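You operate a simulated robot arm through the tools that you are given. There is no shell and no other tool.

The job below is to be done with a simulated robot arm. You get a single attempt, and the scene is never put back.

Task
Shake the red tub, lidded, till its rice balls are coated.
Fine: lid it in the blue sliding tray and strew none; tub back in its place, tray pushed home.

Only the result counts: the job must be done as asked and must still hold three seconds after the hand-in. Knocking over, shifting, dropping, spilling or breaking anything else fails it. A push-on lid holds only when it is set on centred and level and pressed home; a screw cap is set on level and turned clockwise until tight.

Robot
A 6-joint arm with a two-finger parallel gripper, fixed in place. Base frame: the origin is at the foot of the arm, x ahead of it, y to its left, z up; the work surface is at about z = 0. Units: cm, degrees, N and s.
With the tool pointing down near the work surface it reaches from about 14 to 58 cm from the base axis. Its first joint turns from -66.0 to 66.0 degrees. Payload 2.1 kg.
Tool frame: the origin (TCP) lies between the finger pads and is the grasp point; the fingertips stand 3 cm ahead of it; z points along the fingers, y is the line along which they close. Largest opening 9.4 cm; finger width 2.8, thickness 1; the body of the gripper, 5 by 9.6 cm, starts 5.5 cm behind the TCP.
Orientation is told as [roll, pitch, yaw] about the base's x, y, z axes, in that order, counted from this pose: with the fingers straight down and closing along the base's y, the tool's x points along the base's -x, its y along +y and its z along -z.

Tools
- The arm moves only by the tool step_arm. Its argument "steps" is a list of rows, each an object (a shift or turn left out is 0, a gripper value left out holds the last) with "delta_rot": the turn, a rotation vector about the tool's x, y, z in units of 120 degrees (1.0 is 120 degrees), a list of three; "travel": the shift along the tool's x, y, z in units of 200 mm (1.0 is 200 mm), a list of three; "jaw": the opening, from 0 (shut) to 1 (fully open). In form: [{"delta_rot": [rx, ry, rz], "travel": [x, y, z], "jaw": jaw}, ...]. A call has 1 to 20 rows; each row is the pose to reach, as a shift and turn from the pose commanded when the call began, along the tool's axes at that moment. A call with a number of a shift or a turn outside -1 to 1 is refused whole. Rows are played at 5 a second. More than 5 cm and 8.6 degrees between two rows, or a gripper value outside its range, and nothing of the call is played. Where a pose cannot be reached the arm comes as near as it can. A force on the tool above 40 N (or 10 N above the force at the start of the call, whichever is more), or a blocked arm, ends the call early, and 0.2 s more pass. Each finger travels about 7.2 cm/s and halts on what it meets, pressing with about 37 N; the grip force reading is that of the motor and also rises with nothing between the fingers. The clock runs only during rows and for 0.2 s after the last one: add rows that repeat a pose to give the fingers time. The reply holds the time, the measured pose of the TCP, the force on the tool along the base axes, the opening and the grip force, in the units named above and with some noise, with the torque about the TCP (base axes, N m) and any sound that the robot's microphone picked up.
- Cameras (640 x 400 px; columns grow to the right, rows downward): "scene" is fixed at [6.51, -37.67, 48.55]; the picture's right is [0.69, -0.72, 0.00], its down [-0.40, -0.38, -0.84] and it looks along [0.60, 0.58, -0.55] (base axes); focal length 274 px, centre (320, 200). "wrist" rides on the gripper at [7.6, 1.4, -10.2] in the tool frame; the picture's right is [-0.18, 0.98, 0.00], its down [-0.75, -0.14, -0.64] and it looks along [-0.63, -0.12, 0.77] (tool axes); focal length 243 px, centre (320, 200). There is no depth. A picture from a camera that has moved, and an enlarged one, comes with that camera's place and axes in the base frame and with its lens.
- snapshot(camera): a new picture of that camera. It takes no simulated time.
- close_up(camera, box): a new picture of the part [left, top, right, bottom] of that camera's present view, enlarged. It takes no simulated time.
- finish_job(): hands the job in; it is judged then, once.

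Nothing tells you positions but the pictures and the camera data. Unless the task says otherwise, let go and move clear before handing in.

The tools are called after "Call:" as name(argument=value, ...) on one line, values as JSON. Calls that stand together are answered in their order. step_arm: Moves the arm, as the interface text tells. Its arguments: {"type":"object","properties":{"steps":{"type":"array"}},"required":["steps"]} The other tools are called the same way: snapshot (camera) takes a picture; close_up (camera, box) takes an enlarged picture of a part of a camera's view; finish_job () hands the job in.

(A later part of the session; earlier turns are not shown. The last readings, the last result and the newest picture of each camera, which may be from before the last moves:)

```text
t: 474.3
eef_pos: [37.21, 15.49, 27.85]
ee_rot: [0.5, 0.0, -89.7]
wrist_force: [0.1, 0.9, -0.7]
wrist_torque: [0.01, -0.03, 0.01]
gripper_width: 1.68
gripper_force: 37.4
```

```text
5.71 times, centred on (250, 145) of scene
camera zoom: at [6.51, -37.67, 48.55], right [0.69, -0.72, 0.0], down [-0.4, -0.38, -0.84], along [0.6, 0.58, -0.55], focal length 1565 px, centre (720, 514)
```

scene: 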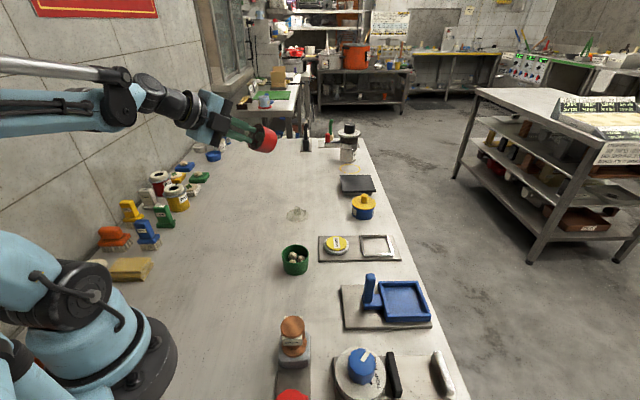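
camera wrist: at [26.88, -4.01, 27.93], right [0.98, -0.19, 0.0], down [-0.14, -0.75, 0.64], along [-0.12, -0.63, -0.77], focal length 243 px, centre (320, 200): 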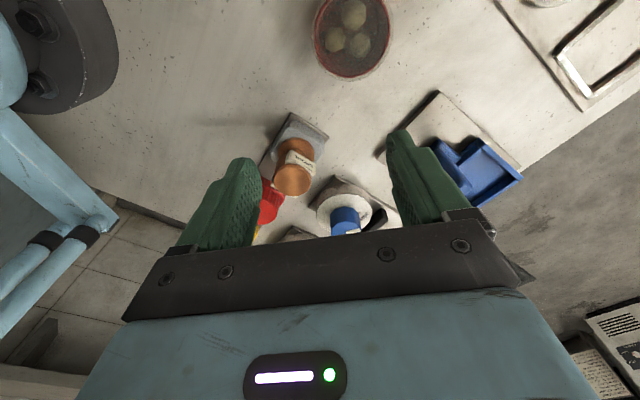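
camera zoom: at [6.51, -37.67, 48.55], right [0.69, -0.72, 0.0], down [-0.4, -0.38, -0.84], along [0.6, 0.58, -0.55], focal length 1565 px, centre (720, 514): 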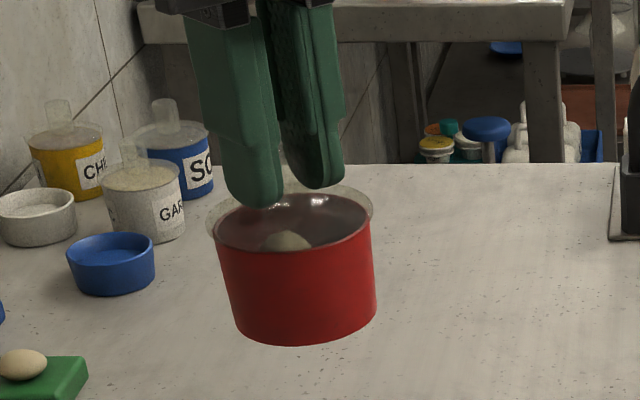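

Still bare. One combination is left that I haven't tried with the properly seated lid: the straddle grip, with the hand centred on the tub, using long strokes rather than short ones. I'll set the tub down here on the free table and regrip.

Call:
step_arm(steps=[{"travel": [0, 0, 0.12]}, {"travel": [0, 0, 0.28]}, {"travel": [0, 0, 0.46]}, {"travel": [0, 0, 0.64]}, {"travel": [0, 0, 0.8]}, {"travel": [0, 0, 0.91]}, {"travel": [0, 0, 0.955]}, {"travel": [0, 0, 0.965]}, {"travel": [0, 0, 0.965]}])

Call:
step_arm(steps=[{"travel": [0, 0, 0.005]}, {"travel": [0, 0, 0.01]}, {"travel": [0, 0, 0.01]}])

```text
t: 476.3
eef_pos: [37.1, 15.52, 8.64]
ee_rot: [0.3, 0.0, -89.8]
wrist_force: [-0.1, 0.4, -0.6]
wrist_torque: [-0.02, 0.01, 0.0]
gripper_width: 1.67
gripper_force: 36.3
```

```text
t: 477.1
eef_pos: [37.24, 15.59, 8.4]
ee_rot: [0.3, 0.0, -89.7]
wrist_force: [1.4, -1.0, 3.9]
wrist_torque: [0.02, 0.02, 0.03]
gripper_width: 1.65
gripper_force: 36.8
```

Call:
step_arm(steps=[{"jaw": 0.25}, {"jaw": 0.45}, {"jaw": 0.45}, {"travel": [0, 0, -0.1]}, {"travel": [0, 0, -0.22]}, {"travel": [0, 0, -0.25], "jaw": 0.85}, {"travel": [0, 0, -0.25], "jaw": 0.85}])

Call:
close_up(camera="wrist", box=[240, 50, 400, 190])

```text
t: 478.7
eef_pos: [37.11, 15.52, 13.49]
ee_rot: [0.2, -0.1, -89.8]
wrist_force: [0.4, -0.7, 0.2]
wrist_torque: [-0.01, -0.03, 0.02]
gripper_width: 7.97
gripper_force: 0.1
```

```text
2.86 times, centred on (320, 120) of wrist
camera zoom: at [38.41, 23.15, 23.79], right [0.98, -0.18, 0.01], down [-0.14, -0.75, 0.64], along [-0.11, -0.63, -0.77], focal length 693 px, centre (320, 429)
```

zoom: 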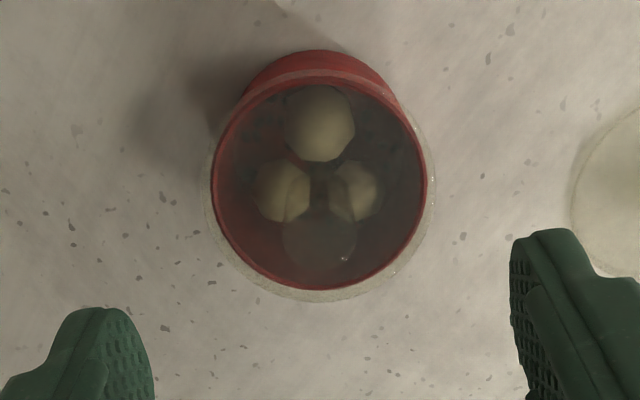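

Call:
step_arm(steps=[{"travel": [0, 0.002, 0.1]}, {"travel": [0, 0.002, 0.22]}, {"travel": [0, 0.002, 0.34]}, {"travel": [0, 0.002, 0.44]}, {"travel": [0, 0.002, 0.5]}, {"travel": [0, 0.002, 0.5]}, {"travel": [0, 0.002, 0.5], "jaw": 0.75}, {"travel": [0, 0.002, 0.5], "jaw": 0.65}, {"travel": [0, 0.002, 0.5], "jaw": 0.5}, {"travel": [0, 0.002, 0.5], "jaw": 0.5}, {"travel": [0, 0.002, 0.5], "jaw": 0.5}])

Call:
step_arm(steps=[{"travel": [0, 0, -0.02]}, {"travel": [0, 0, -0.08]}, {"travel": [0, 0, -0.18]}, {"travel": [0, 0, -0.28]}, {"travel": [0, 0, -0.3]}, {"travel": [0, 0, -0.3]}])

Call:
step_arm(steps=[{"travel": [0, -0.24, 0]}, {"travel": [0, -0.48, 0]}, {"travel": [0, -0.24, 0]}, {"travel": [0, 0, 0]}, {"travel": [0, -0.24, 0]}, {"travel": [0, -0.48, 0]}, {"travel": [0, -0.24, 0]}, {"travel": [0, 0, 0]}, {"travel": [0, -0.24, 0]}, {"travel": [0, -0.48, 0]}, {"travel": [0, -0.24, 0]}, {"travel": [0, 0, 0]}, {"travel": [0, -0.24, 0]}, {"travel": [0, -0.48, 0]}, {"travel": [0, -0.24, 0]}, {"travel": [0, 0, 0]}, {"travel": [0, 0, 0]}])

Call:
close_up(camera="wrist", box=[200, 80, 440, 240])

```text
t: 481.1
eef_pos: [37.25, 15.58, 3.53]
ee_rot: [0.3, 0.0, -89.9]
wrist_force: [1.2, 1.9, -0.6]
wrist_torque: [-0.04, -0.01, 0.0]
gripper_width: 6.48
gripper_force: 37.0
```

```text
t: 482.5
eef_pos: [37.17, 15.54, 9.4]
ee_rot: [0.4, 0.0, -89.8]
wrist_force: [-0.1, 0.5, -1.9]
wrist_torque: [-0.04, 0.03, 0.0]
gripper_width: 6.44
gripper_force: 37.2
```

```text
t: 486.1
eef_pos: [37.25, 15.48, 9.4]
ee_rot: [0.4, 0.1, -89.8]
wrist_force: [0.0, 0.3, -1.4]
wrist_torque: [0.04, 0.03, -0.02]
gripper_width: 6.42
gripper_force: 36.9
```

```text
2.50 times, centred on (320, 160) of wrist
camera zoom: at [38.56, 23.13, 19.77], right [0.98, -0.18, 0.01], down [-0.14, -0.75, 0.64], along [-0.11, -0.63, -0.77], focal length 606 px, centre (320, 300)
```

zoom: 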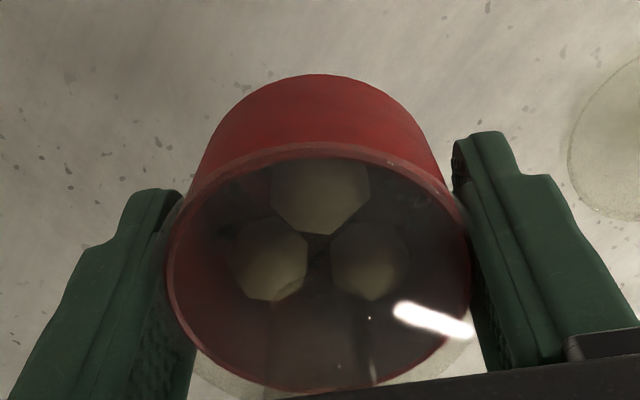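

Stable. Now I'll do a few long vertical strokes in the same grip, staying low.

Call:
step_arm(steps=[{"travel": [0, 0, -0.22]}, {"travel": [0, 0, -0.44]}, {"travel": [0, 0, -0.22]}, {"travel": [0, 0, 0]}, {"travel": [0, 0, -0.22]}, {"travel": [0, 0, -0.44]}, {"travel": [0, 0, -0.22]}, {"travel": [0, 0, 0]}, {"travel": [0, 0, -0.22]}, {"travel": [0, 0, -0.44]}, {"travel": [0, 0, -0.22]}, {"travel": [0, 0, 0]}, {"travel": [0, 0, 0]}])

Call:
close_up(camera="wrist", box=[200, 80, 440, 240])

```text
t: 488.9
eef_pos: [37.37, 15.34, 9.35]
ee_rot: [0.4, -0.1, -89.7]
wrist_force: [-0.6, 1.0, -0.8]
wrist_torque: [-0.01, 0.03, 0.04]
gripper_width: 6.39
gripper_force: 36.8
```

```text
2.50 times, centred on (320, 160) of wrist
camera zoom: at [38.59, 23.07, 19.73], right [0.98, -0.18, 0.01], down [-0.14, -0.75, 0.64], along [-0.11, -0.63, -0.77], focal length 606 px, centre (320, 300)
```

zoom: 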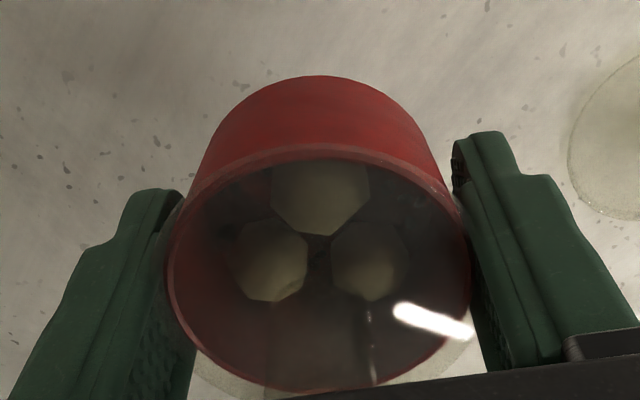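

Still nothing. Let me try the fuller-stroke rhythm (two rows at one end, one at the other, about 1.7 Hz) in this grip, first sideways and then vertical.

Call:
step_arm(steps=[{"travel": [0, -0.248, 0]}, {"travel": [0, -0.248, 0]}, {"travel": [0, 0, 0]}, {"travel": [0, -0.248, 0]}, {"travel": [0, -0.248, 0]}, {"travel": [0, 0, 0]}, {"travel": [0, -0.248, 0]}, {"travel": [0, -0.248, 0]}, {"travel": [0, 0, 0]}, {"travel": [0, -0.248, 0]}, {"travel": [0, -0.248, 0]}, {"travel": [0, 0, 0]}, {"travel": [0, -0.248, 0]}, {"travel": [0, -0.248, 0]}, {"travel": [0, 0, 0]}, {"travel": [0, -0.248, 0]}, {"travel": [0, -0.248, 0]}, {"travel": [0, 0, 0]}, {"travel": [0, 0, 0]}])

Call:
step_arm(steps=[{"travel": [0, 0, -0.248]}, {"travel": [0, 0, -0.248]}, {"travel": [0, 0, 0]}, {"travel": [0, 0, -0.248]}, {"travel": [0, 0, -0.248]}, {"travel": [0, 0, 0]}, {"travel": [0, 0, -0.248]}, {"travel": [0, 0, -0.248]}, {"travel": [0, 0, 0]}, {"travel": [0, 0, -0.248]}, {"travel": [0, 0, -0.248]}, {"travel": [0, 0, 0]}, {"travel": [0, 0, 0]}])

Call:
close_up(camera="wrist", box=[200, 80, 440, 240])

```text
t: 492.9
eef_pos: [37.21, 15.54, 9.38]
ee_rot: [0.3, 0.0, -89.8]
wrist_force: [-1.1, 0.4, -0.9]
wrist_torque: [-0.02, -0.02, 0.02]
gripper_width: 6.39
gripper_force: 37.1
```

```text
t: 495.7
eef_pos: [37.19, 15.58, 9.4]
ee_rot: [0.3, 0.0, -89.9]
wrist_force: [0.2, -0.1, -0.8]
wrist_torque: [-0.02, -0.02, 0.0]
gripper_width: 6.4
gripper_force: 37.0
```

```text
2.50 times, centred on (320, 160) of wrist
camera zoom: at [38.47, 23.18, 19.79], right [0.98, -0.18, 0.01], down [-0.14, -0.75, 0.64], along [-0.11, -0.63, -0.77], focal length 606 px, centre (320, 300)
```

zoom: 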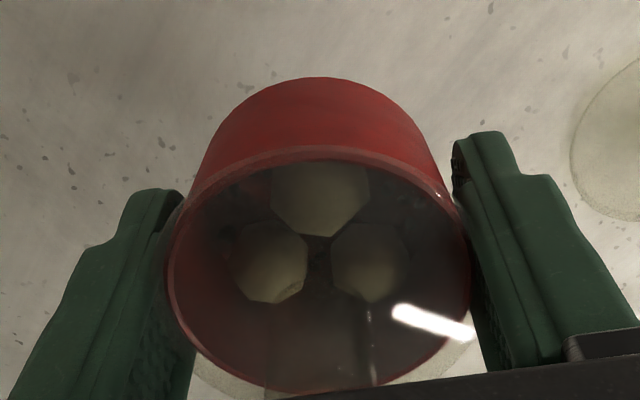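

Nothing. One thing not yet done with the properly seated lid is really big swings, around 20 cm. I'll raise a little and do those along the closing axis.

Call:
step_arm(steps=[{"travel": [0, 0.05, -0.1]}, {"travel": [0, 0.15, -0.25]}, {"travel": [0, 0.2, -0.3]}, {"travel": [0, 0.2, -0.3]}])

Call:
step_arm(steps=[{"travel": [0, -0.24, 0]}, {"travel": [0, -0.485, 0]}, {"travel": [0, -0.73, 0]}, {"travel": [0, -0.97, 0]}, {"travel": [0, -0.73, 0]}, {"travel": [0, -0.485, 0]}, {"travel": [0, -0.24, 0]}, {"travel": [0, 0, 0]}, {"travel": [0, -0.24, 0]}, {"travel": [0, -0.485, 0]}, {"travel": [0, -0.73, 0]}, {"travel": [0, -0.97, 0]}, {"travel": [0, -0.73, 0]}, {"travel": [0, -0.485, 0]}, {"travel": [0, -0.24, 0]}, {"travel": [0, 0, 0]}])

Call:
step_arm(steps=[{"travel": [0, -0.24, 0]}, {"travel": [0, -0.485, 0]}, {"travel": [0, -0.73, 0]}, {"travel": [0, -0.97, 0]}, {"travel": [0, -0.73, 0]}, {"travel": [0, -0.485, 0]}, {"travel": [0, -0.24, 0]}, {"travel": [0, 0, 0]}, {"travel": [0, -0.24, 0]}, {"travel": [0, -0.485, 0]}, {"travel": [0, -0.73, 0]}, {"travel": [0, -0.97, 0]}, {"travel": [0, -0.73, 0]}, {"travel": [0, -0.485, 0]}, {"travel": [0, -0.24, 0]}, {"travel": [0, 0, 0]}, {"travel": [0, 0, 0]}])

Call:
close_up(camera="wrist", box=[200, 80, 440, 240])

```text
t: 496.7
eef_pos: [41.25, 15.62, 15.53]
ee_rot: [0.3, 0.0, -89.8]
wrist_force: [-0.5, 0.0, -1.0]
wrist_torque: [-0.01, -0.01, 0.01]
gripper_width: 6.38
gripper_force: 37.3
```

```text
t: 500.1
eef_pos: [41.1, 15.45, 15.38]
ee_rot: [0.3, 0.0, -89.8]
wrist_force: [-0.7, -0.8, -1.5]
wrist_torque: [0.0, -0.02, 0.03]
gripper_width: 6.38
gripper_force: 36.9
```

```text
t: 503.7
eef_pos: [41.16, 15.51, 15.43]
ee_rot: [0.3, 0.0, -89.8]
wrist_force: [-0.5, -0.4, -1.1]
wrist_torque: [0.01, 0.02, -0.02]
gripper_width: 6.38
gripper_force: 37.3
```

```text
2.50 times, centred on (320, 160) of wrist
camera zoom: at [42.43, 23.11, 25.78], right [0.98, -0.18, 0.01], down [-0.14, -0.75, 0.64], along [-0.11, -0.63, -0.77], focal length 606 px, centre (320, 300)
```

zoom: 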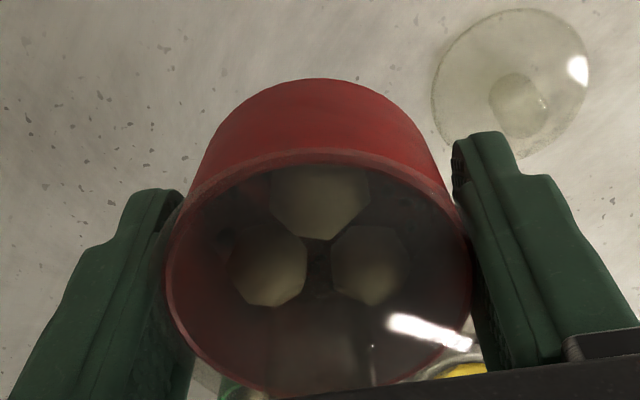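

Still bare. Last idea on intensity: farther out, the arm is heavier and may swing more at this rhythm. I'll try short fast strokes near 50 cm reach.

Call:
step_arm(steps=[{"travel": [0, 0.1, 0]}, {"travel": [0, 0.22, 0]}, {"travel": [0, 0.3, 0]}, {"travel": [0, 0.3, 0]}])

Call:
step_arm(steps=[{"travel": [0, 0.245, 0]}, {"travel": [0, 0, 0]}, {"travel": [0, 0.245, 0]}, {"travel": [0, 0, 0]}, {"travel": [0, 0.245, 0]}, {"travel": [0, 0, 0]}, {"travel": [0, 0.245, 0]}, {"travel": [0, 0, 0]}, {"travel": [0, 0.245, 0]}, {"travel": [0, 0, 0]}, {"travel": [0, 0.245, 0]}, {"travel": [0, 0, 0]}, {"travel": [0, 0.245, 0]}, {"travel": [0, 0, 0]}, {"travel": [0, 0.245, 0]}, {"travel": [0, 0, 0]}, {"travel": [0, 0.245, 0]}, {"travel": [0, 0, 0]}, {"travel": [0, 0, 0]}])

Call:
close_up(camera="wrist", box=[200, 80, 440, 240])

```text
t: 504.7
eef_pos: [47.28, 15.56, 15.51]
ee_rot: [0.3, -0.1, -89.8]
wrist_force: [0.9, -0.5, -1.7]
wrist_torque: [0.0, -0.02, -0.02]
gripper_width: 6.42
gripper_force: 36.5
```

```text
t: 508.7
eef_pos: [47.14, 15.72, 15.52]
ee_rot: [0.4, 0.0, -89.8]
wrist_force: [-0.3, 0.7, -1.3]
wrist_torque: [0.02, 0.01, -0.05]
gripper_width: 6.38
gripper_force: 37.1
```

```text
2.50 times, centred on (320, 160) of wrist
camera zoom: at [48.4, 23.22, 25.85], right [0.98, -0.18, 0.01], down [-0.14, -0.75, 0.64], along [-0.11, -0.63, -0.77], focal length 606 px, centre (320, 300)
```

zoom: 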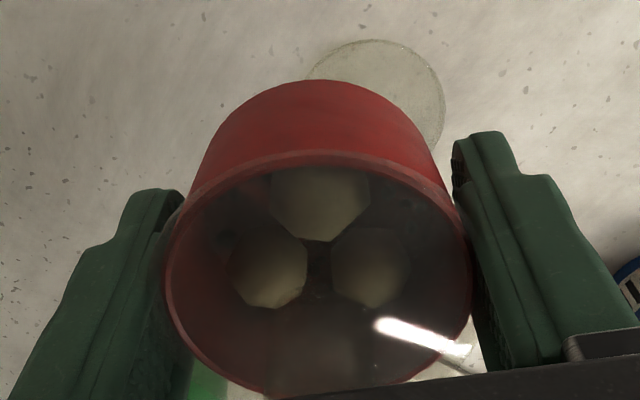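

Still no coating. I've tried every grip, direction, stroke and attitude the arm allows, so I'll bring the tub home. First I'll set it down on the free spot to change to the knob grip for an accurate placement.

Call:
step_arm(steps=[{"travel": [0, -0.12, 0]}, {"travel": [0, -0.3, 0]}, {"travel": [0, -0.45, 0]}, {"travel": [0, -0.5, 0.1]}, {"travel": [0, -0.5, 0.25]}, {"travel": [0, -0.5, 0.4]}, {"travel": [0, -0.5, 0.52]}, {"travel": [0, -0.5, 0.575]}, {"travel": [0, -0.5, 0.58]}, {"travel": [0, -0.5, 0.58]}])

Call:
step_arm(steps=[{"travel": [0, 0, 0.005]}, {"travel": [0, 0, 0.01]}, {"travel": [0, 0, 0.01]}])

```text
t: 510.9
eef_pos: [37.31, 15.54, 3.92]
ee_rot: [0.3, 0.0, -89.9]
wrist_force: [-0.1, 0.4, -0.9]
wrist_torque: [-0.02, -0.01, -0.04]
gripper_width: 6.39
gripper_force: 37.0
```

```text
t: 511.7
eef_pos: [37.16, 15.56, 3.61]
ee_rot: [0.3, 0.0, -89.8]
wrist_force: [-0.6, 0.4, -0.8]
wrist_torque: [0.0, -0.01, -0.01]
gripper_width: 6.37
gripper_force: 37.1
```

Call:
step_arm(steps=[{"travel": [0, 0, 0.004]}, {"travel": [0, 0, 0.008]}, {"travel": [0, 0, 0.008]}])

```text
t: 512.5
eef_pos: [37.36, 15.51, 3.31]
ee_rot: [0.2, 0.2, -89.8]
wrist_force: [-0.1, 0.0, -1.9]
wrist_torque: [0.0, 0.01, 0.01]
gripper_width: 6.4
gripper_force: 36.4
```

Call:
step_arm(steps=[{"travel": [0, 0, 0.003]}, {"travel": [0, 0, 0.006]}, {"travel": [0, 0, 0.006]}])

Call:
close_up(camera="scene", box=[215, 160, 295, 230])

```text
t: 513.3
eef_pos: [37.23, 15.61, 3.38]
ee_rot: [0.2, 0.0, -89.7]
wrist_force: [0.5, 0.0, -0.2]
wrist_torque: [0.05, 0.0, -0.05]
gripper_width: 6.41
gripper_force: 36.8
```

```text
5.71 times, centred on (255, 195) of scene
camera zoom: at [6.51, -37.67, 48.55], right [0.69, -0.72, 0.0], down [-0.4, -0.38, -0.84], along [0.6, 0.58, -0.55], focal length 1565 px, centre (691, 229)
```

zoom: 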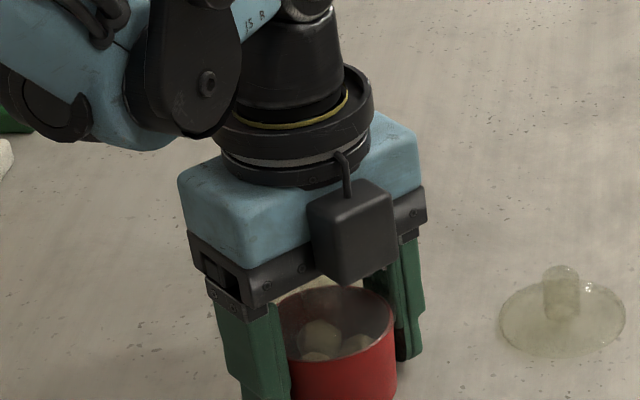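

The weight has come off, so it is resting on the table. I'll open, rise, and look.

Call:
step_arm(steps=[{"jaw": 0.72}, {"jaw": 0.85}, {"jaw": 0.85}, {"travel": [0, 0, -0.12]}, {"travel": [0, 0, -0.3]}, {"travel": [0, 0, -0.48]}, {"travel": [0, 0, -0.5]}, {"travel": [0, 0, -0.5]}])

Call:
close_up(camera="wrist", box=[240, 50, 400, 190])

```text
t: 515.1
eef_pos: [37.11, 15.58, 13.35]
ee_rot: [0.5, 0.0, -89.7]
wrist_force: [1.1, -0.3, -0.1]
wrist_torque: [0.02, -0.02, -0.01]
gripper_width: 8.04
gripper_force: 0.1
```

```text
2.86 times, centred on (320, 120) of wrist
camera zoom: at [38.41, 23.18, 23.7], right [0.98, -0.18, 0.01], down [-0.14, -0.75, 0.64], along [-0.11, -0.63, -0.77], focal length 693 px, centre (320, 429)
```

zoom: 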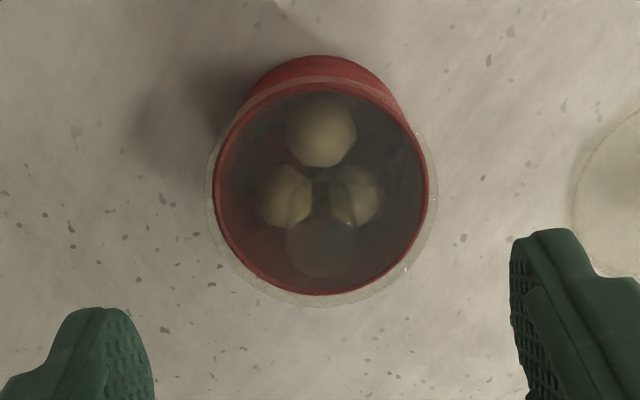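

Call:
step_arm(steps=[{"travel": [-0.002, 0.005, 0.08]}, {"travel": [-0.002, 0.005, 0.17]}, {"travel": [-0.002, 0.005, 0.24]}, {"travel": [-0.002, 0.005, 0.268]}, {"travel": [-0.002, 0.005, 0.268]}, {"travel": [-0.002, 0.005, 0.268], "jaw": 0.5}, {"travel": [-0.002, 0.005, 0.268], "jaw": 0.3}, {"travel": [-0.002, 0.005, 0.268], "jaw": 0.1}, {"travel": [-0.002, 0.005, 0.268], "jaw": 0.1}, {"travel": [-0.002, 0.005, 0.268], "jaw": 0.1}])

Call:
step_arm(steps=[{"travel": [0, 0, -0.03]}, {"travel": [0, 0, -0.1]}, {"travel": [0, 0, -0.22]}, {"travel": [0, 0, -0.36]}, {"travel": [0, 0, -0.5]}, {"travel": [-0.05, -0.02, -0.55]}, {"travel": [-0.18, -0.065, -0.55]}, {"travel": [-0.35, -0.127, -0.55]}, {"travel": [-0.53, -0.192, -0.55]}, {"travel": [-0.71, -0.257, -0.55]}, {"travel": [-0.89, -0.322, -0.55]}, {"travel": [-1.0, -0.362, -0.55]}, {"travel": [-1.0, -0.362, -0.55]}])

Call:
close_up(camera="wrist", box=[220, 60, 420, 220])

```text
t: 517.3
eef_pos: [37.35, 15.45, 8.07]
ee_rot: [0.3, -0.1, -89.7]
wrist_force: [-0.3, -0.2, -0.3]
wrist_torque: [0.0, 0.01, 0.01]
gripper_width: 1.68
gripper_force: 36.6
```

```text
t: 520.1
eef_pos: [30.04, -4.5, 18.96]
ee_rot: [0.3, 0.1, -89.7]
wrist_force: [1.3, 0.6, -1.8]
wrist_torque: [0.01, -0.01, -0.01]
gripper_width: 1.7
gripper_force: 37.0
```

```text
2.50 times, centred on (320, 140) of wrist
camera zoom: at [31.31, 3.17, 29.29], right [0.98, -0.18, 0.01], down [-0.14, -0.75, 0.64], along [-0.11, -0.63, -0.77], focal length 606 px, centre (320, 350)
```

zoom: 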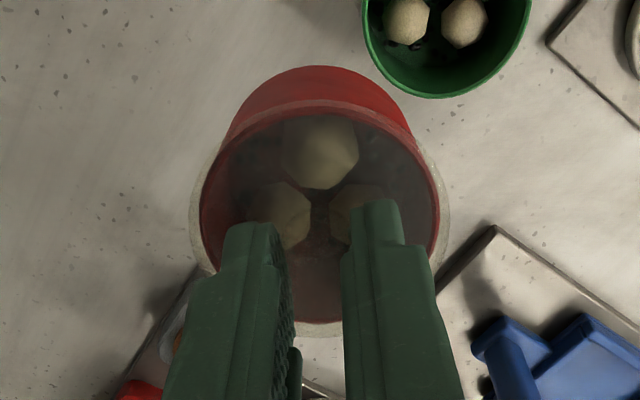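

Call:
step_arm(steps=[{"travel": [-0.065, -0.023, 0]}, {"travel": [-0.129, -0.046, 0]}, {"travel": [-0.129, -0.046, 0.12]}, {"travel": [-0.129, -0.046, 0.26]}, {"travel": [-0.129, -0.046, 0.39]}, {"travel": [-0.129, -0.046, 0.48]}, {"travel": [-0.129, -0.046, 0.525]}, {"travel": [-0.129, -0.046, 0.525]}])

Call:
close_up(camera="scene", box=[240, 200, 440, 325])

```text
t: 521.9
eef_pos: [29.13, -7.16, 8.47]
ee_rot: [0.3, 0.0, -89.9]
wrist_force: [-0.5, -0.5, -1.3]
wrist_torque: [-0.02, -0.05, 0.03]
gripper_width: 1.65
gripper_force: 37.5
```

```text
3.20 times, centred on (340, 262) of scene
camera zoom: at [6.51, -37.67, 48.55], right [0.69, -0.72, 0.0], down [-0.4, -0.38, -0.84], along [0.6, 0.58, -0.55], focal length 877 px, centre (256, 0)
```

zoom: 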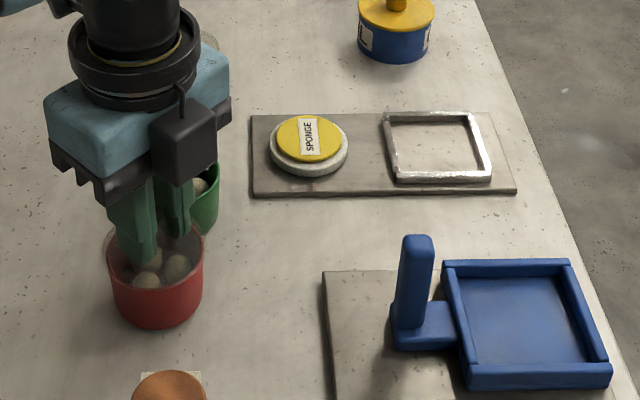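

Call:
step_arm(steps=[{"travel": [0.004, -0.008, 0]}, {"travel": [0.006, -0.015, 0.01]}, {"travel": [0.006, -0.015, 0.015]}, {"travel": [0.006, -0.015, 0.015]}])

Call:
close_up(camera="scene", box=[240, 200, 440, 325])

```text
t: 522.9
eef_pos: [28.96, -6.9, 8.11]
ee_rot: [0.2, 0.0, -89.8]
wrist_force: [-0.1, 0.1, -1.4]
wrist_torque: [-0.01, 0.01, 0.03]
gripper_width: 1.66
gripper_force: 37.3
```

```text
3.20 times, centred on (340, 262) of scene
camera zoom: at [6.51, -37.67, 48.55], right [0.69, -0.72, 0.0], down [-0.4, -0.38, -0.84], along [0.6, 0.58, -0.55], focal length 877 px, centre (256, 0)
```

zoom: 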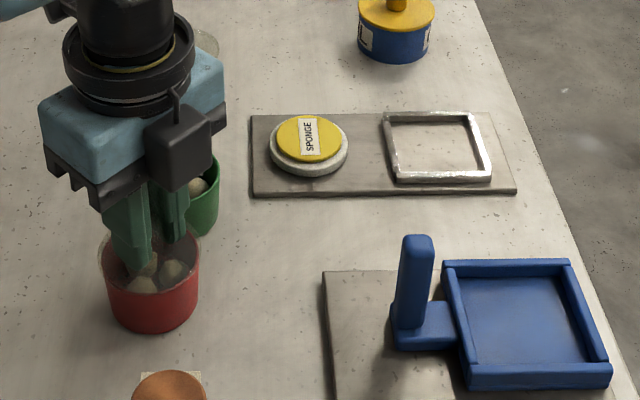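

That lines up with the original. Touch down and release.

Call:
step_arm(steps=[{"travel": [0, 0, 0.004]}, {"travel": [0, 0, 0.008]}, {"travel": [0, 0, 0.008]}])

```text
t: 523.7
eef_pos: [28.95, -7.05, 8.01]
ee_rot: [0.4, 0.0, -89.9]
wrist_force: [0.9, 0.6, 1.5]
wrist_torque: [-0.04, 0.04, 0.0]
gripper_width: 1.65
gripper_force: 36.6
```

Before letting go, one more thought. The tray slides and has a tall handle for the hand, so perhaps the shaking is meant to be done by sliding the lidded tub back and forth in that tray. I haven't tried that, so I'll carry it there.

Call:
step_arm(steps=[{"travel": [0, 0, -0.03]}, {"travel": [0, 0, -0.1]}, {"travel": [0, 0, -0.22]}, {"travel": [0, 0, -0.36]}, {"travel": [0, 0, -0.5]}, {"travel": [-0.03, 0.02, -0.6]}, {"travel": [-0.14, 0.1, -0.62]}, {"travel": [-0.28, 0.205, -0.62]}, {"travel": [-0.42, 0.31, -0.62]}, {"travel": [-0.56, 0.41, -0.62]}, {"travel": [-0.7, 0.515, -0.62]}, {"travel": [-0.83, 0.61, -0.62]}, {"travel": [-0.92, 0.676, -0.62]}, {"travel": [-0.9425, 0.6925, -0.62]}, {"travel": [-0.9425, 0.6925, -0.62]}])

Call:
close_up(camera="wrist", box=[220, 0, 460, 200])

```text
t: 526.9
eef_pos: [42.82, -25.88, 20.48]
ee_rot: [0.3, 0.0, -89.7]
wrist_force: [0.1, -0.2, -0.2]
wrist_torque: [-0.02, -0.01, -0.02]
gripper_width: 1.69
gripper_force: 37.0
```

```text
2.00 times, centred on (340, 100) of wrist
camera zoom: at [44.06, -18.2, 30.78], right [0.98, -0.18, 0.01], down [-0.14, -0.75, 0.64], along [-0.11, -0.63, -0.77], focal length 485 px, centre (280, 400)
```

zoom: 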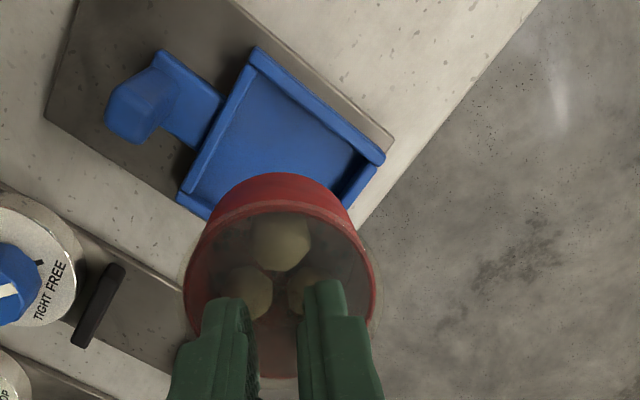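

Call:
step_arm(steps=[{"travel": [0, 0.004, 0.06]}, {"travel": [0, 0.004, 0.16]}, {"travel": [0, 0.004, 0.28]}, {"travel": [0, 0.004, 0.39]}, {"travel": [0, 0.004, 0.45]}, {"travel": [0, 0.004, 0.46]}, {"travel": [0, 0.004, 0.46]}])

Call:
close_up(camera="scene", box=[370, 250, 450, 330])

Call:
close_up(camera="wrist", box=[220, 40, 420, 200])

```text
t: 528.5
eef_pos: [42.89, -25.78, 11.3]
ee_rot: [0.3, 0.0, -89.8]
wrist_force: [-0.1, 0.6, -1.2]
wrist_torque: [-0.01, 0.0, -0.02]
gripper_width: 1.68
gripper_force: 37.3
```

```text
5.00 times, centred on (410, 290) of scene
camera zoom: at [6.51, -37.67, 48.55], right [0.69, -0.72, 0.0], down [-0.4, -0.38, -0.84], along [0.6, 0.58, -0.55], focal length 1370 px, centre (-130, -250)
```

zoom: 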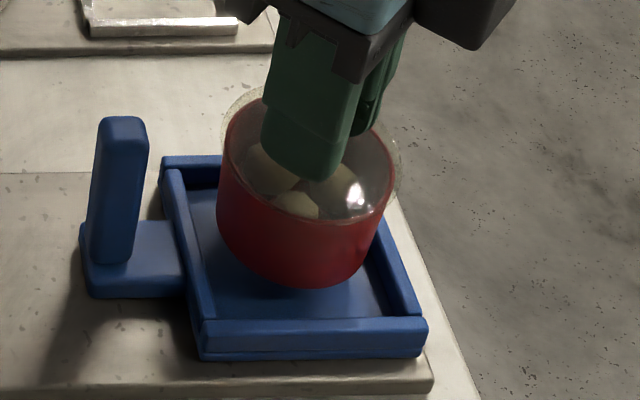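

```text
2.50 times, centred on (320, 120) of wrist
camera zoom: at [44.19, -18.18, 21.58], right [0.98, -0.18, 0.01], down [-0.14, -0.75, 0.64], along [-0.11, -0.63, -0.77], focal length 606 px, centre (320, 400)
```

zoom: 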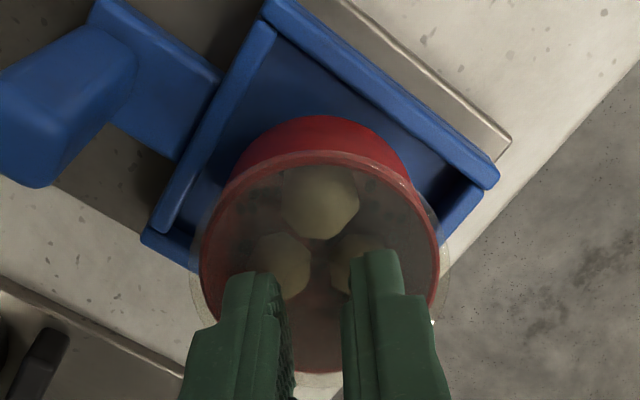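

Call:
step_arm(steps=[{"travel": [0, 0, 0.02]}, {"travel": [0, 0, 0.045]}, {"travel": [0, 0, 0.065]}, {"travel": [0, 0, 0.07]}, {"travel": [0, 0, 0.07]}])

Call:
step_arm(steps=[{"travel": [0, 0, 0.004]}, {"travel": [0, 0, 0.008]}, {"travel": [0, 0, 0.008]}])

```text
t: 529.7
eef_pos: [43.01, -25.78, 9.91]
ee_rot: [0.3, 0.0, -89.9]
wrist_force: [0.2, 0.3, -1.2]
wrist_torque: [0.0, -0.03, 0.01]
gripper_width: 1.68
gripper_force: 37.3
```

```text
t: 530.5
eef_pos: [42.83, -25.83, 9.7]
ee_rot: [0.3, -0.1, -89.9]
wrist_force: [-0.1, -0.1, -0.7]
wrist_torque: [0.04, -0.04, 0.02]
gripper_width: 1.66
gripper_force: 37.2
```

Call:
step_arm(steps=[{"travel": [0, 0, 0.004]}, {"travel": [0, 0, 0.007]}, {"travel": [0, 0, 0.007]}])

```text
t: 531.3
eef_pos: [43.03, -25.8, 9.74]
ee_rot: [0.5, 0.1, -89.8]
wrist_force: [0.5, 0.0, 26.5]
wrist_torque: [0.09, 0.08, 0.01]
gripper_width: 1.67
gripper_force: 37.1
```

The tub sits in the tray again. I'll release the knob, rise, and go to the tray's handle with the hand turned to grip it along the slide direction.

Call:
step_arm(steps=[{"travel": [0, 0, -0.004]}, {"travel": [0, 0, -0.004], "jaw": 0.25}, {"travel": [0, 0, -0.004], "jaw": 0.4}, {"travel": [0, 0, -0.004], "jaw": 0.4}, {"travel": [0, 0, -0.1]}, {"travel": [0, 0, -0.25]}, {"travel": [0, 0, -0.38]}, {"travel": [0.05, -0.045, -0.4], "delta_rot": [0, 0, 0.065]}, {"travel": [0.11, -0.095, -0.4], "delta_rot": [0, 0, 0.13]}, {"travel": [0.17, -0.15, -0.4], "delta_rot": [0, 0, 0.195]}, {"travel": [0.23, -0.2, -0.4], "delta_rot": [0, 0, 0.26]}, {"travel": [0.27, -0.2375, -0.4], "delta_rot": [0, 0, 0.325]}, {"travel": [0.27, -0.2375, -0.4], "delta_rot": [0, 0, 0.375]}, {"travel": [0.27, -0.2375, -0.4], "delta_rot": [0, 0, 0.375]}])

Call:
snapshot(camera="wrist")

Call:
close_up(camera="scene", box=[330, 220, 450, 330])

```text
t: 534.3
eef_pos: [38.27, -20.35, 17.54]
ee_rot: [0.0, 0.2, -134.9]
wrist_force: [0.2, 0.2, -0.5]
wrist_torque: [0.01, 0.0, 0.0]
gripper_width: 3.76
gripper_force: 0.0
```

```text
taken
camera wrist: at [44.42, -16.03, 27.91], right [0.57, -0.82, 0.0], down [-0.64, -0.43, 0.64], along [-0.52, -0.36, -0.77], focal length 243 px, centre (320, 200)
```

wrist: 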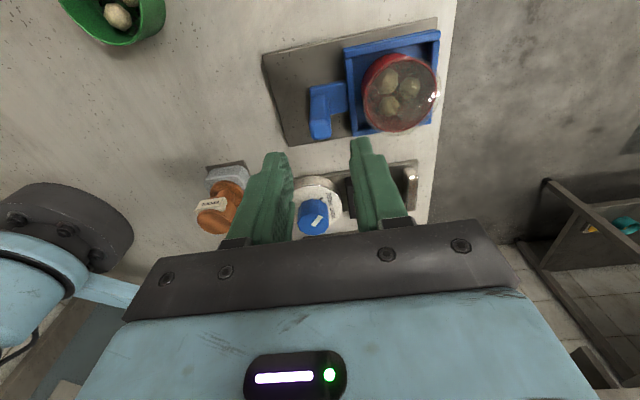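

```text
3.64 times, centred on (390, 275) of scene
camera zoom: at [6.51, -37.67, 48.55], right [0.69, -0.72, 0.0], down [-0.4, -0.38, -0.84], along [0.6, 0.58, -0.55], focal length 996 px, centre (66, -73)
```

zoom: 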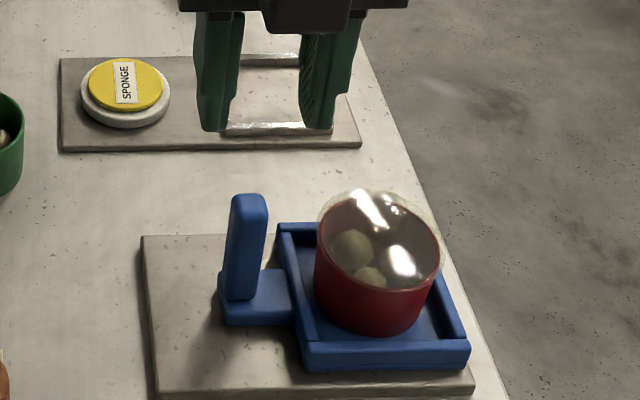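

Call:
close_up(camera="wrist", box=[270, 60, 400, 160])

```text
4.00 times, centred on (335, 110) of wrist
camera zoom: at [44.42, -16.03, 27.91], right [0.57, -0.82, 0.0], down [-0.64, -0.43, 0.64], along [-0.52, -0.36, -0.77], focal length 970 px, centre (260, 560)
```

zoom: 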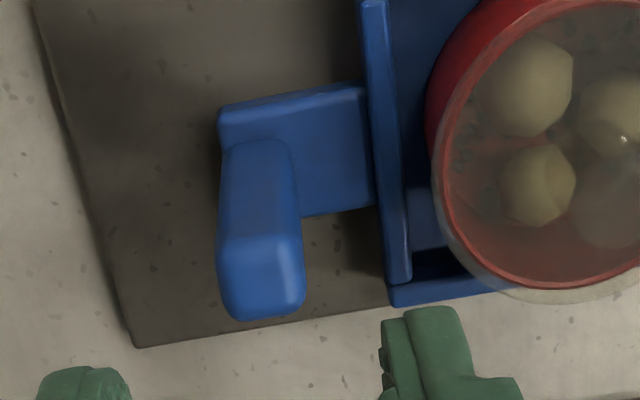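

The handle is centred between the fingers. I'll lower around it, staying clear of the lid, and close on it.

Call:
step_arm(steps=[{"travel": [-0.02, 0, 0.12]}, {"travel": [-0.02, 0, 0.26]}, {"travel": [-0.02, 0, 0.4]}, {"travel": [-0.02, 0, 0.5]}, {"travel": [-0.02, 0, 0.5]}])

Call:
close_up(camera="scene", box=[330, 220, 450, 330])

Call:
snapshot(camera="wrist")

```text
t: 535.5
eef_pos: [37.96, -20.67, 7.55]
ee_rot: [0.2, 0.2, -134.8]
wrist_force: [0.7, -0.1, 0.1]
wrist_torque: [0.0, 0.0, -0.02]
gripper_width: 3.75
gripper_force: 0.0
```

```text
3.64 times, centred on (390, 275) of scene
camera zoom: at [6.51, -37.67, 48.55], right [0.69, -0.72, 0.0], down [-0.4, -0.38, -0.84], along [0.6, 0.58, -0.55], focal length 996 px, centre (66, -73)
```

zoom: 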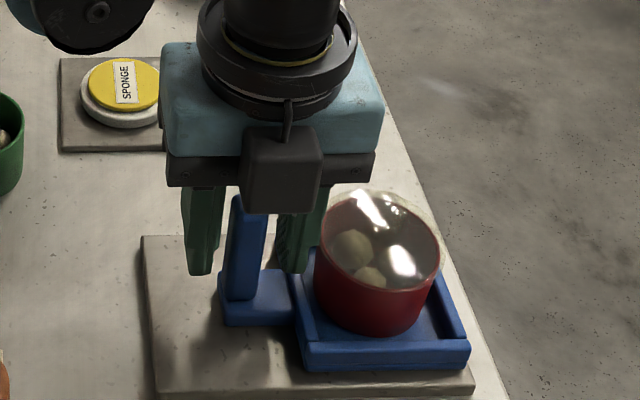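

```text
taken
camera wrist: at [44.16, -16.29, 17.87], right [0.57, -0.82, 0.0], down [-0.64, -0.44, 0.64], along [-0.52, -0.36, -0.77], focal length 243 px, centre (320, 200)
```

wrist: 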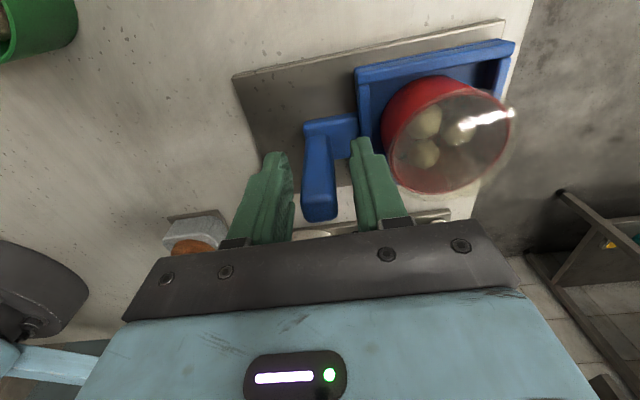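

Call:
step_arm(steps=[{"jaw": 0.3}, {"jaw": 0.15}, {"jaw": 0.1}, {"jaw": 0.1}])

Call:
close_up(camera="scene", box=[330, 220, 450, 330])

```text
t: 536.5
eef_pos: [37.87, -20.69, 7.5]
ee_rot: [0.2, 0.2, -134.7]
wrist_force: [-5.0, 4.0, -6.1]
wrist_torque: [0.41, 0.28, -0.04]
gripper_width: 2.14
gripper_force: 45.0
```

```text
3.64 times, centred on (390, 275) of scene
camera zoom: at [6.52, -37.67, 48.55], right [0.69, -0.72, 0.0], down [-0.4, -0.38, -0.84], along [0.6, 0.58, -0.55], focal length 996 px, centre (66, -73)
```

zoom: 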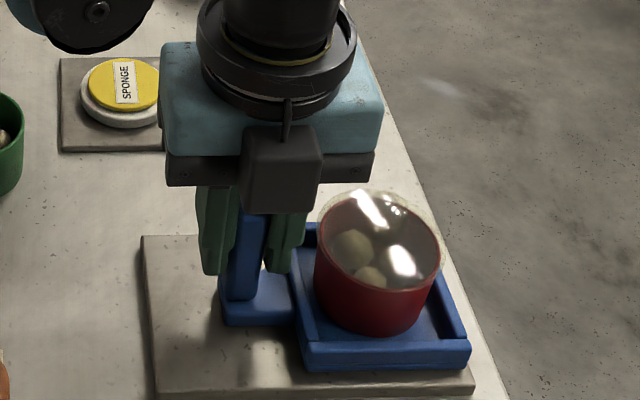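

I have the handle. I'll pull it gently toward the robot by half a centimetre to see whether the tray slides.

Call:
step_arm(steps=[{"travel": [0, -0.01, 0]}, {"travel": [0, -0.025, 0]}, {"travel": [0, -0.025, 0]}])

Call:
close_up(camera="scene", box=[330, 220, 450, 330])

```text
t: 537.3
eef_pos: [37.69, -20.39, 7.55]
ee_rot: [0.3, 0.3, -134.9]
wrist_force: [1.4, 0.5, -10.6]
wrist_torque: [0.49, 0.08, 0.05]
gripper_width: 2.17
gripper_force: 45.4
```

```text
3.64 times, centred on (390, 275) of scene
camera zoom: at [6.52, -37.68, 48.55], right [0.69, -0.72, 0.0], down [-0.4, -0.38, -0.84], along [0.6, 0.58, -0.55], focal length 996 px, centre (66, -73)
```

zoom: 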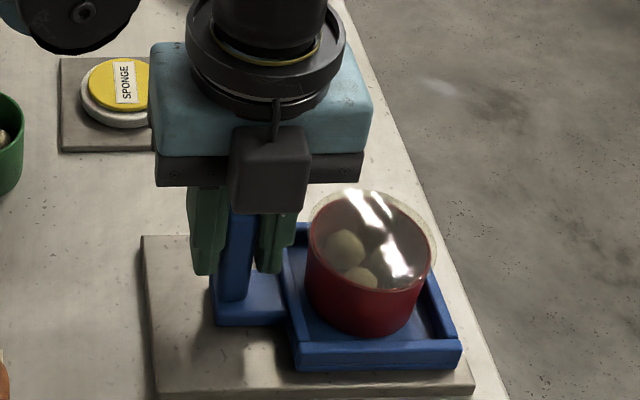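

The tray slides freely and the lidded tub rides along in it. I'll find how far it goes, gently.

Call:
step_arm(steps=[{"travel": [0, -0.03, 0]}, {"travel": [0, -0.06, 0]}, {"travel": [0, -0.09, 0]}, {"travel": [0, -0.12, 0]}, {"travel": [0, -0.12, 0]}])

Call:
close_up(camera="scene", box=[330, 220, 450, 330])

```text
t: 538.5
eef_pos: [35.81, -18.58, 7.49]
ee_rot: [0.2, 0.4, -134.7]
wrist_force: [6.6, 6.9, 2.2]
wrist_torque: [0.08, 0.54, 0.07]
gripper_width: 2.17
gripper_force: 45.1
```

```text
3.64 times, centred on (390, 275) of scene
camera zoom: at [6.51, -37.67, 48.55], right [0.69, -0.72, 0.0], down [-0.4, -0.38, -0.84], along [0.6, 0.58, -0.55], focal length 996 px, centre (66, -73)
```

zoom: 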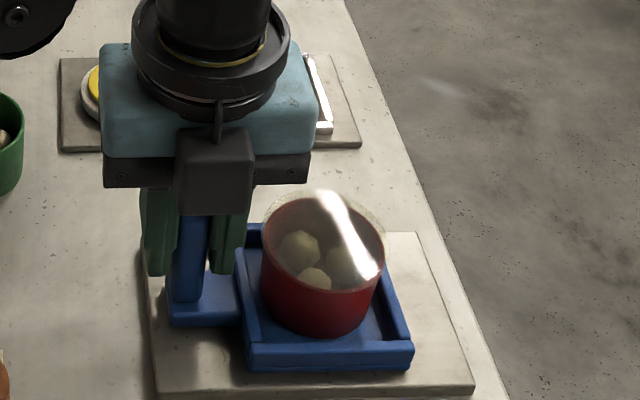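

Call:
step_arm(steps=[{"travel": [0, -0.03, 0]}, {"travel": [0, -0.06, 0]}, {"travel": [0, -0.08, 0]}, {"travel": [0, -0.08, 0]}])

Call:
close_up(camera="scene", box=[330, 220, 450, 330])

```text
t: 539.5
eef_pos: [34.58, -17.52, 7.62]
ee_rot: [0.3, 0.1, -135.0]
wrist_force: [-5.3, -5.5, 1.0]
wrist_torque: [-0.14, -0.02, 0.1]
gripper_width: 1.95
gripper_force: 9.0
```

```text
3.64 times, centred on (390, 275) of scene
camera zoom: at [6.51, -37.67, 48.55], right [0.69, -0.72, 0.0], down [-0.4, -0.38, -0.84], along [0.6, 0.58, -0.55], focal length 996 px, centre (66, -73)
```

zoom: 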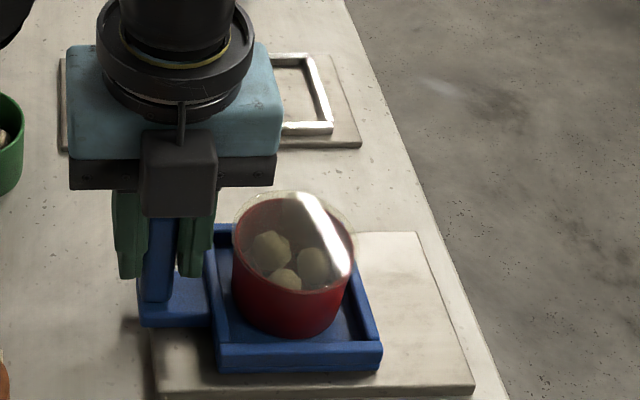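

It travels at least 4.5 cm. Now I'll slide the tray back and forth briskly with the lidded tub in it, keeping short of both ends.

Call:
step_arm(steps=[{"travel": [0, 0.08, 0]}, {"travel": [0, 0, 0]}, {"travel": [0, 0.12, 0]}, {"travel": [0, 0.02, 0]}, {"travel": [0, 0.15, 0]}, {"travel": [0, 0.02, 0]}, {"travel": [0, 0.18, 0]}, {"travel": [0, 0.02, 0]}, {"travel": [0, 0.18, 0]}, {"travel": [0, 0.02, 0]}, {"travel": [0, 0.18, 0]}, {"travel": [0, 0.02, 0]}, {"travel": [0, 0.1, 0]}, {"travel": [0, 0.1, 0]}])

Call:
close_up(camera="scene", box=[330, 220, 450, 330])

Call:
snapshot(camera="wrist")

```text
t: 542.5
eef_pos: [35.99, -19.07, 7.43]
ee_rot: [0.4, 0.0, -135.0]
wrist_force: [-19.4, -19.7, 12.1]
wrist_torque: [0.4, 0.3, -0.01]
gripper_width: 2.03
gripper_force: 21.2
```

```text
3.64 times, centred on (390, 275) of scene
camera zoom: at [6.51, -37.67, 48.55], right [0.69, -0.72, 0.0], down [-0.4, -0.38, -0.84], along [0.6, 0.58, -0.55], focal length 996 px, centre (66, -73)
```

zoom: 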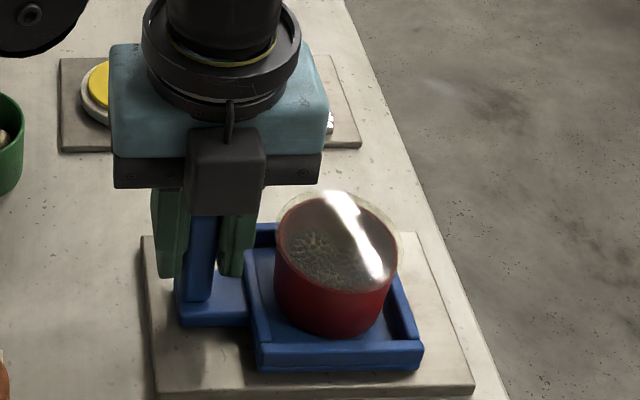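

```text
taken
camera wrist: at [42.36, -14.59, 17.86], right [0.57, -0.82, 0.01], down [-0.63, -0.43, 0.64], along [-0.53, -0.37, -0.77], focal length 243 px, centre (320, 200)
```

wrist: 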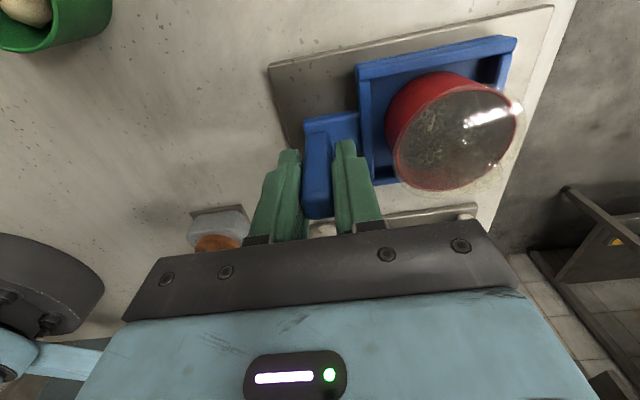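

The contents have changed: the balls now look dark and speckled. Sliding the tray was the way to shake it. I'll look closer.

Call:
close_up(camera="scene", box=[375, 265, 425, 305])

Call:
close_up(camera="wrist", box=[370, 60, 530, 200])

```text
10.00 times, centred on (400, 285) of scene
camera zoom: at [6.51, -37.67, 48.55], right [0.69, -0.72, 0.0], down [-0.4, -0.38, -0.84], along [0.6, 0.58, -0.55], focal length 2740 px, centre (-480, -650)
```

zoom: 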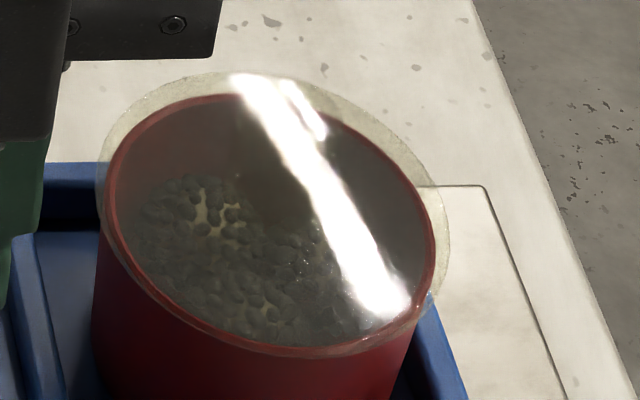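

```text
2.86 times, centred on (450, 130) of wrist
camera zoom: at [42.36, -14.59, 17.86], right [0.57, -0.82, 0.01], down [-0.63, -0.43, 0.64], along [-0.53, -0.37, -0.77], focal length 693 px, centre (-51, 400)
```

zoom: 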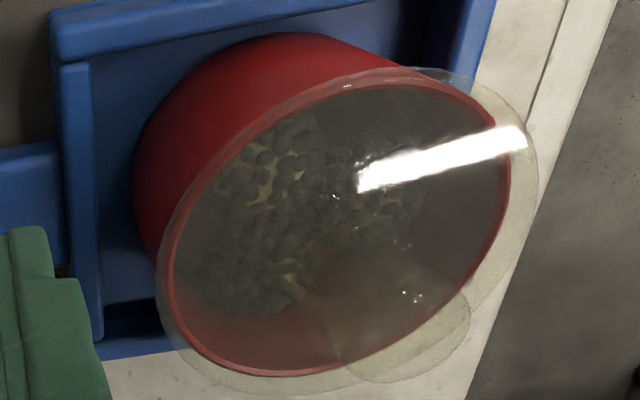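

The balls are now almost fully covered in seeds. I'll relieve the sideways load on the handle and give a few more slides to finish the last bare patches.

Call:
step_arm(steps=[{"travel": [-0.006, 0, 0]}, {"travel": [-0.012, 0, 0]}, {"travel": [-0.012, 0, 0]}])

```text
t: 543.3
eef_pos: [36.02, -19.12, 7.62]
ee_rot: [0.3, 0.4, -134.7]
wrist_force: [-4.8, -5.7, 11.7]
wrist_torque: [-0.36, 0.26, 0.13]
gripper_width: 2.03
gripper_force: 44.8
```

Call:
step_arm(steps=[{"travel": [0, -0.08, 0]}, {"travel": [0, 0.08, 0]}, {"travel": [0, -0.08, 0]}, {"travel": [0, 0.08, 0]}, {"travel": [0, -0.08, 0]}, {"travel": [0, 0.08, 0]}, {"travel": [0, -0.08, 0]}, {"travel": [0, 0.08, 0]}, {"travel": [0, -0.08, 0]}, {"travel": [0, 0.08, 0]}, {"travel": [0, 0, 0]}, {"travel": [0, 0, 0]}])

Call:
close_up(camera="scene", box=[375, 265, 425, 305])

Call:
close_up(camera="wrist", box=[370, 60, 530, 200])

Call:
close_up(camera="scene", box=[330, 220, 450, 330])

```text
t: 545.9
eef_pos: [35.96, -19.1, 7.46]
ee_rot: [0.2, 0.3, -134.8]
wrist_force: [6.4, 5.8, -0.9]
wrist_torque: [-0.34, -0.08, 0.07]
gripper_width: 2.03
gripper_force: 45.1
```

```text
10.00 times, centred on (400, 285) of scene
camera zoom: at [6.51, -37.67, 48.55], right [0.69, -0.72, 0.0], down [-0.4, -0.38, -0.84], along [0.6, 0.58, -0.55], focal length 2740 px, centre (-480, -650)
```

zoom: 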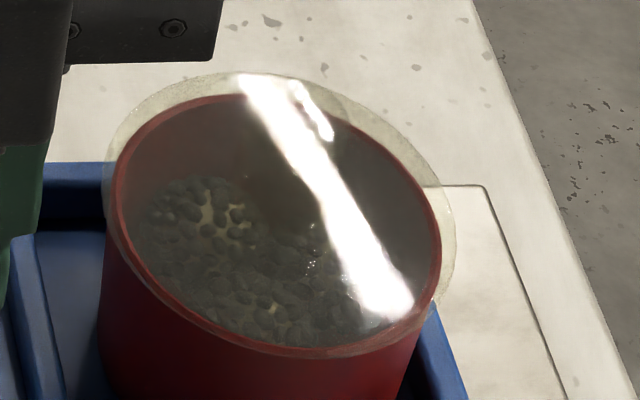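

```text
2.86 times, centred on (450, 130) of wrist
camera zoom: at [42.29, -14.63, 17.9], right [0.57, -0.82, 0.0], down [-0.64, -0.44, 0.64], along [-0.52, -0.36, -0.77], focal length 693 px, centre (-51, 400)
```

zoom: 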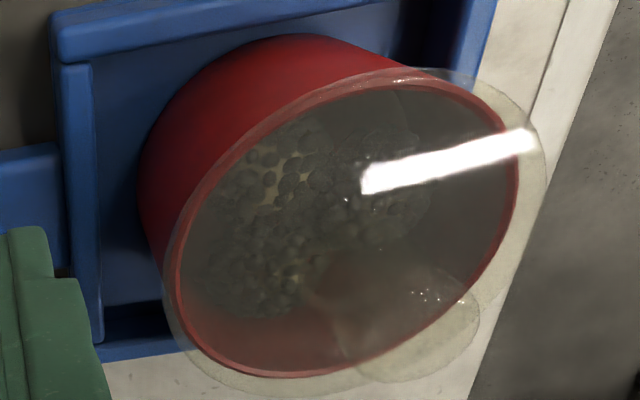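

```text
3.64 times, centred on (390, 275) of scene
camera zoom: at [6.51, -37.67, 48.55], right [0.69, -0.72, 0.0], down [-0.4, -0.38, -0.84], along [0.6, 0.58, -0.55], focal length 996 px, centre (66, -73)
```

zoom: 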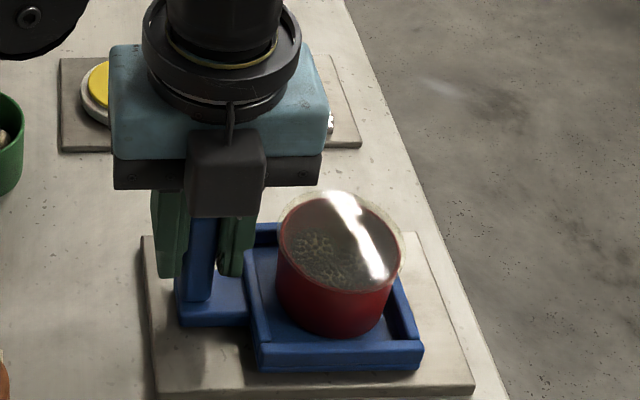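

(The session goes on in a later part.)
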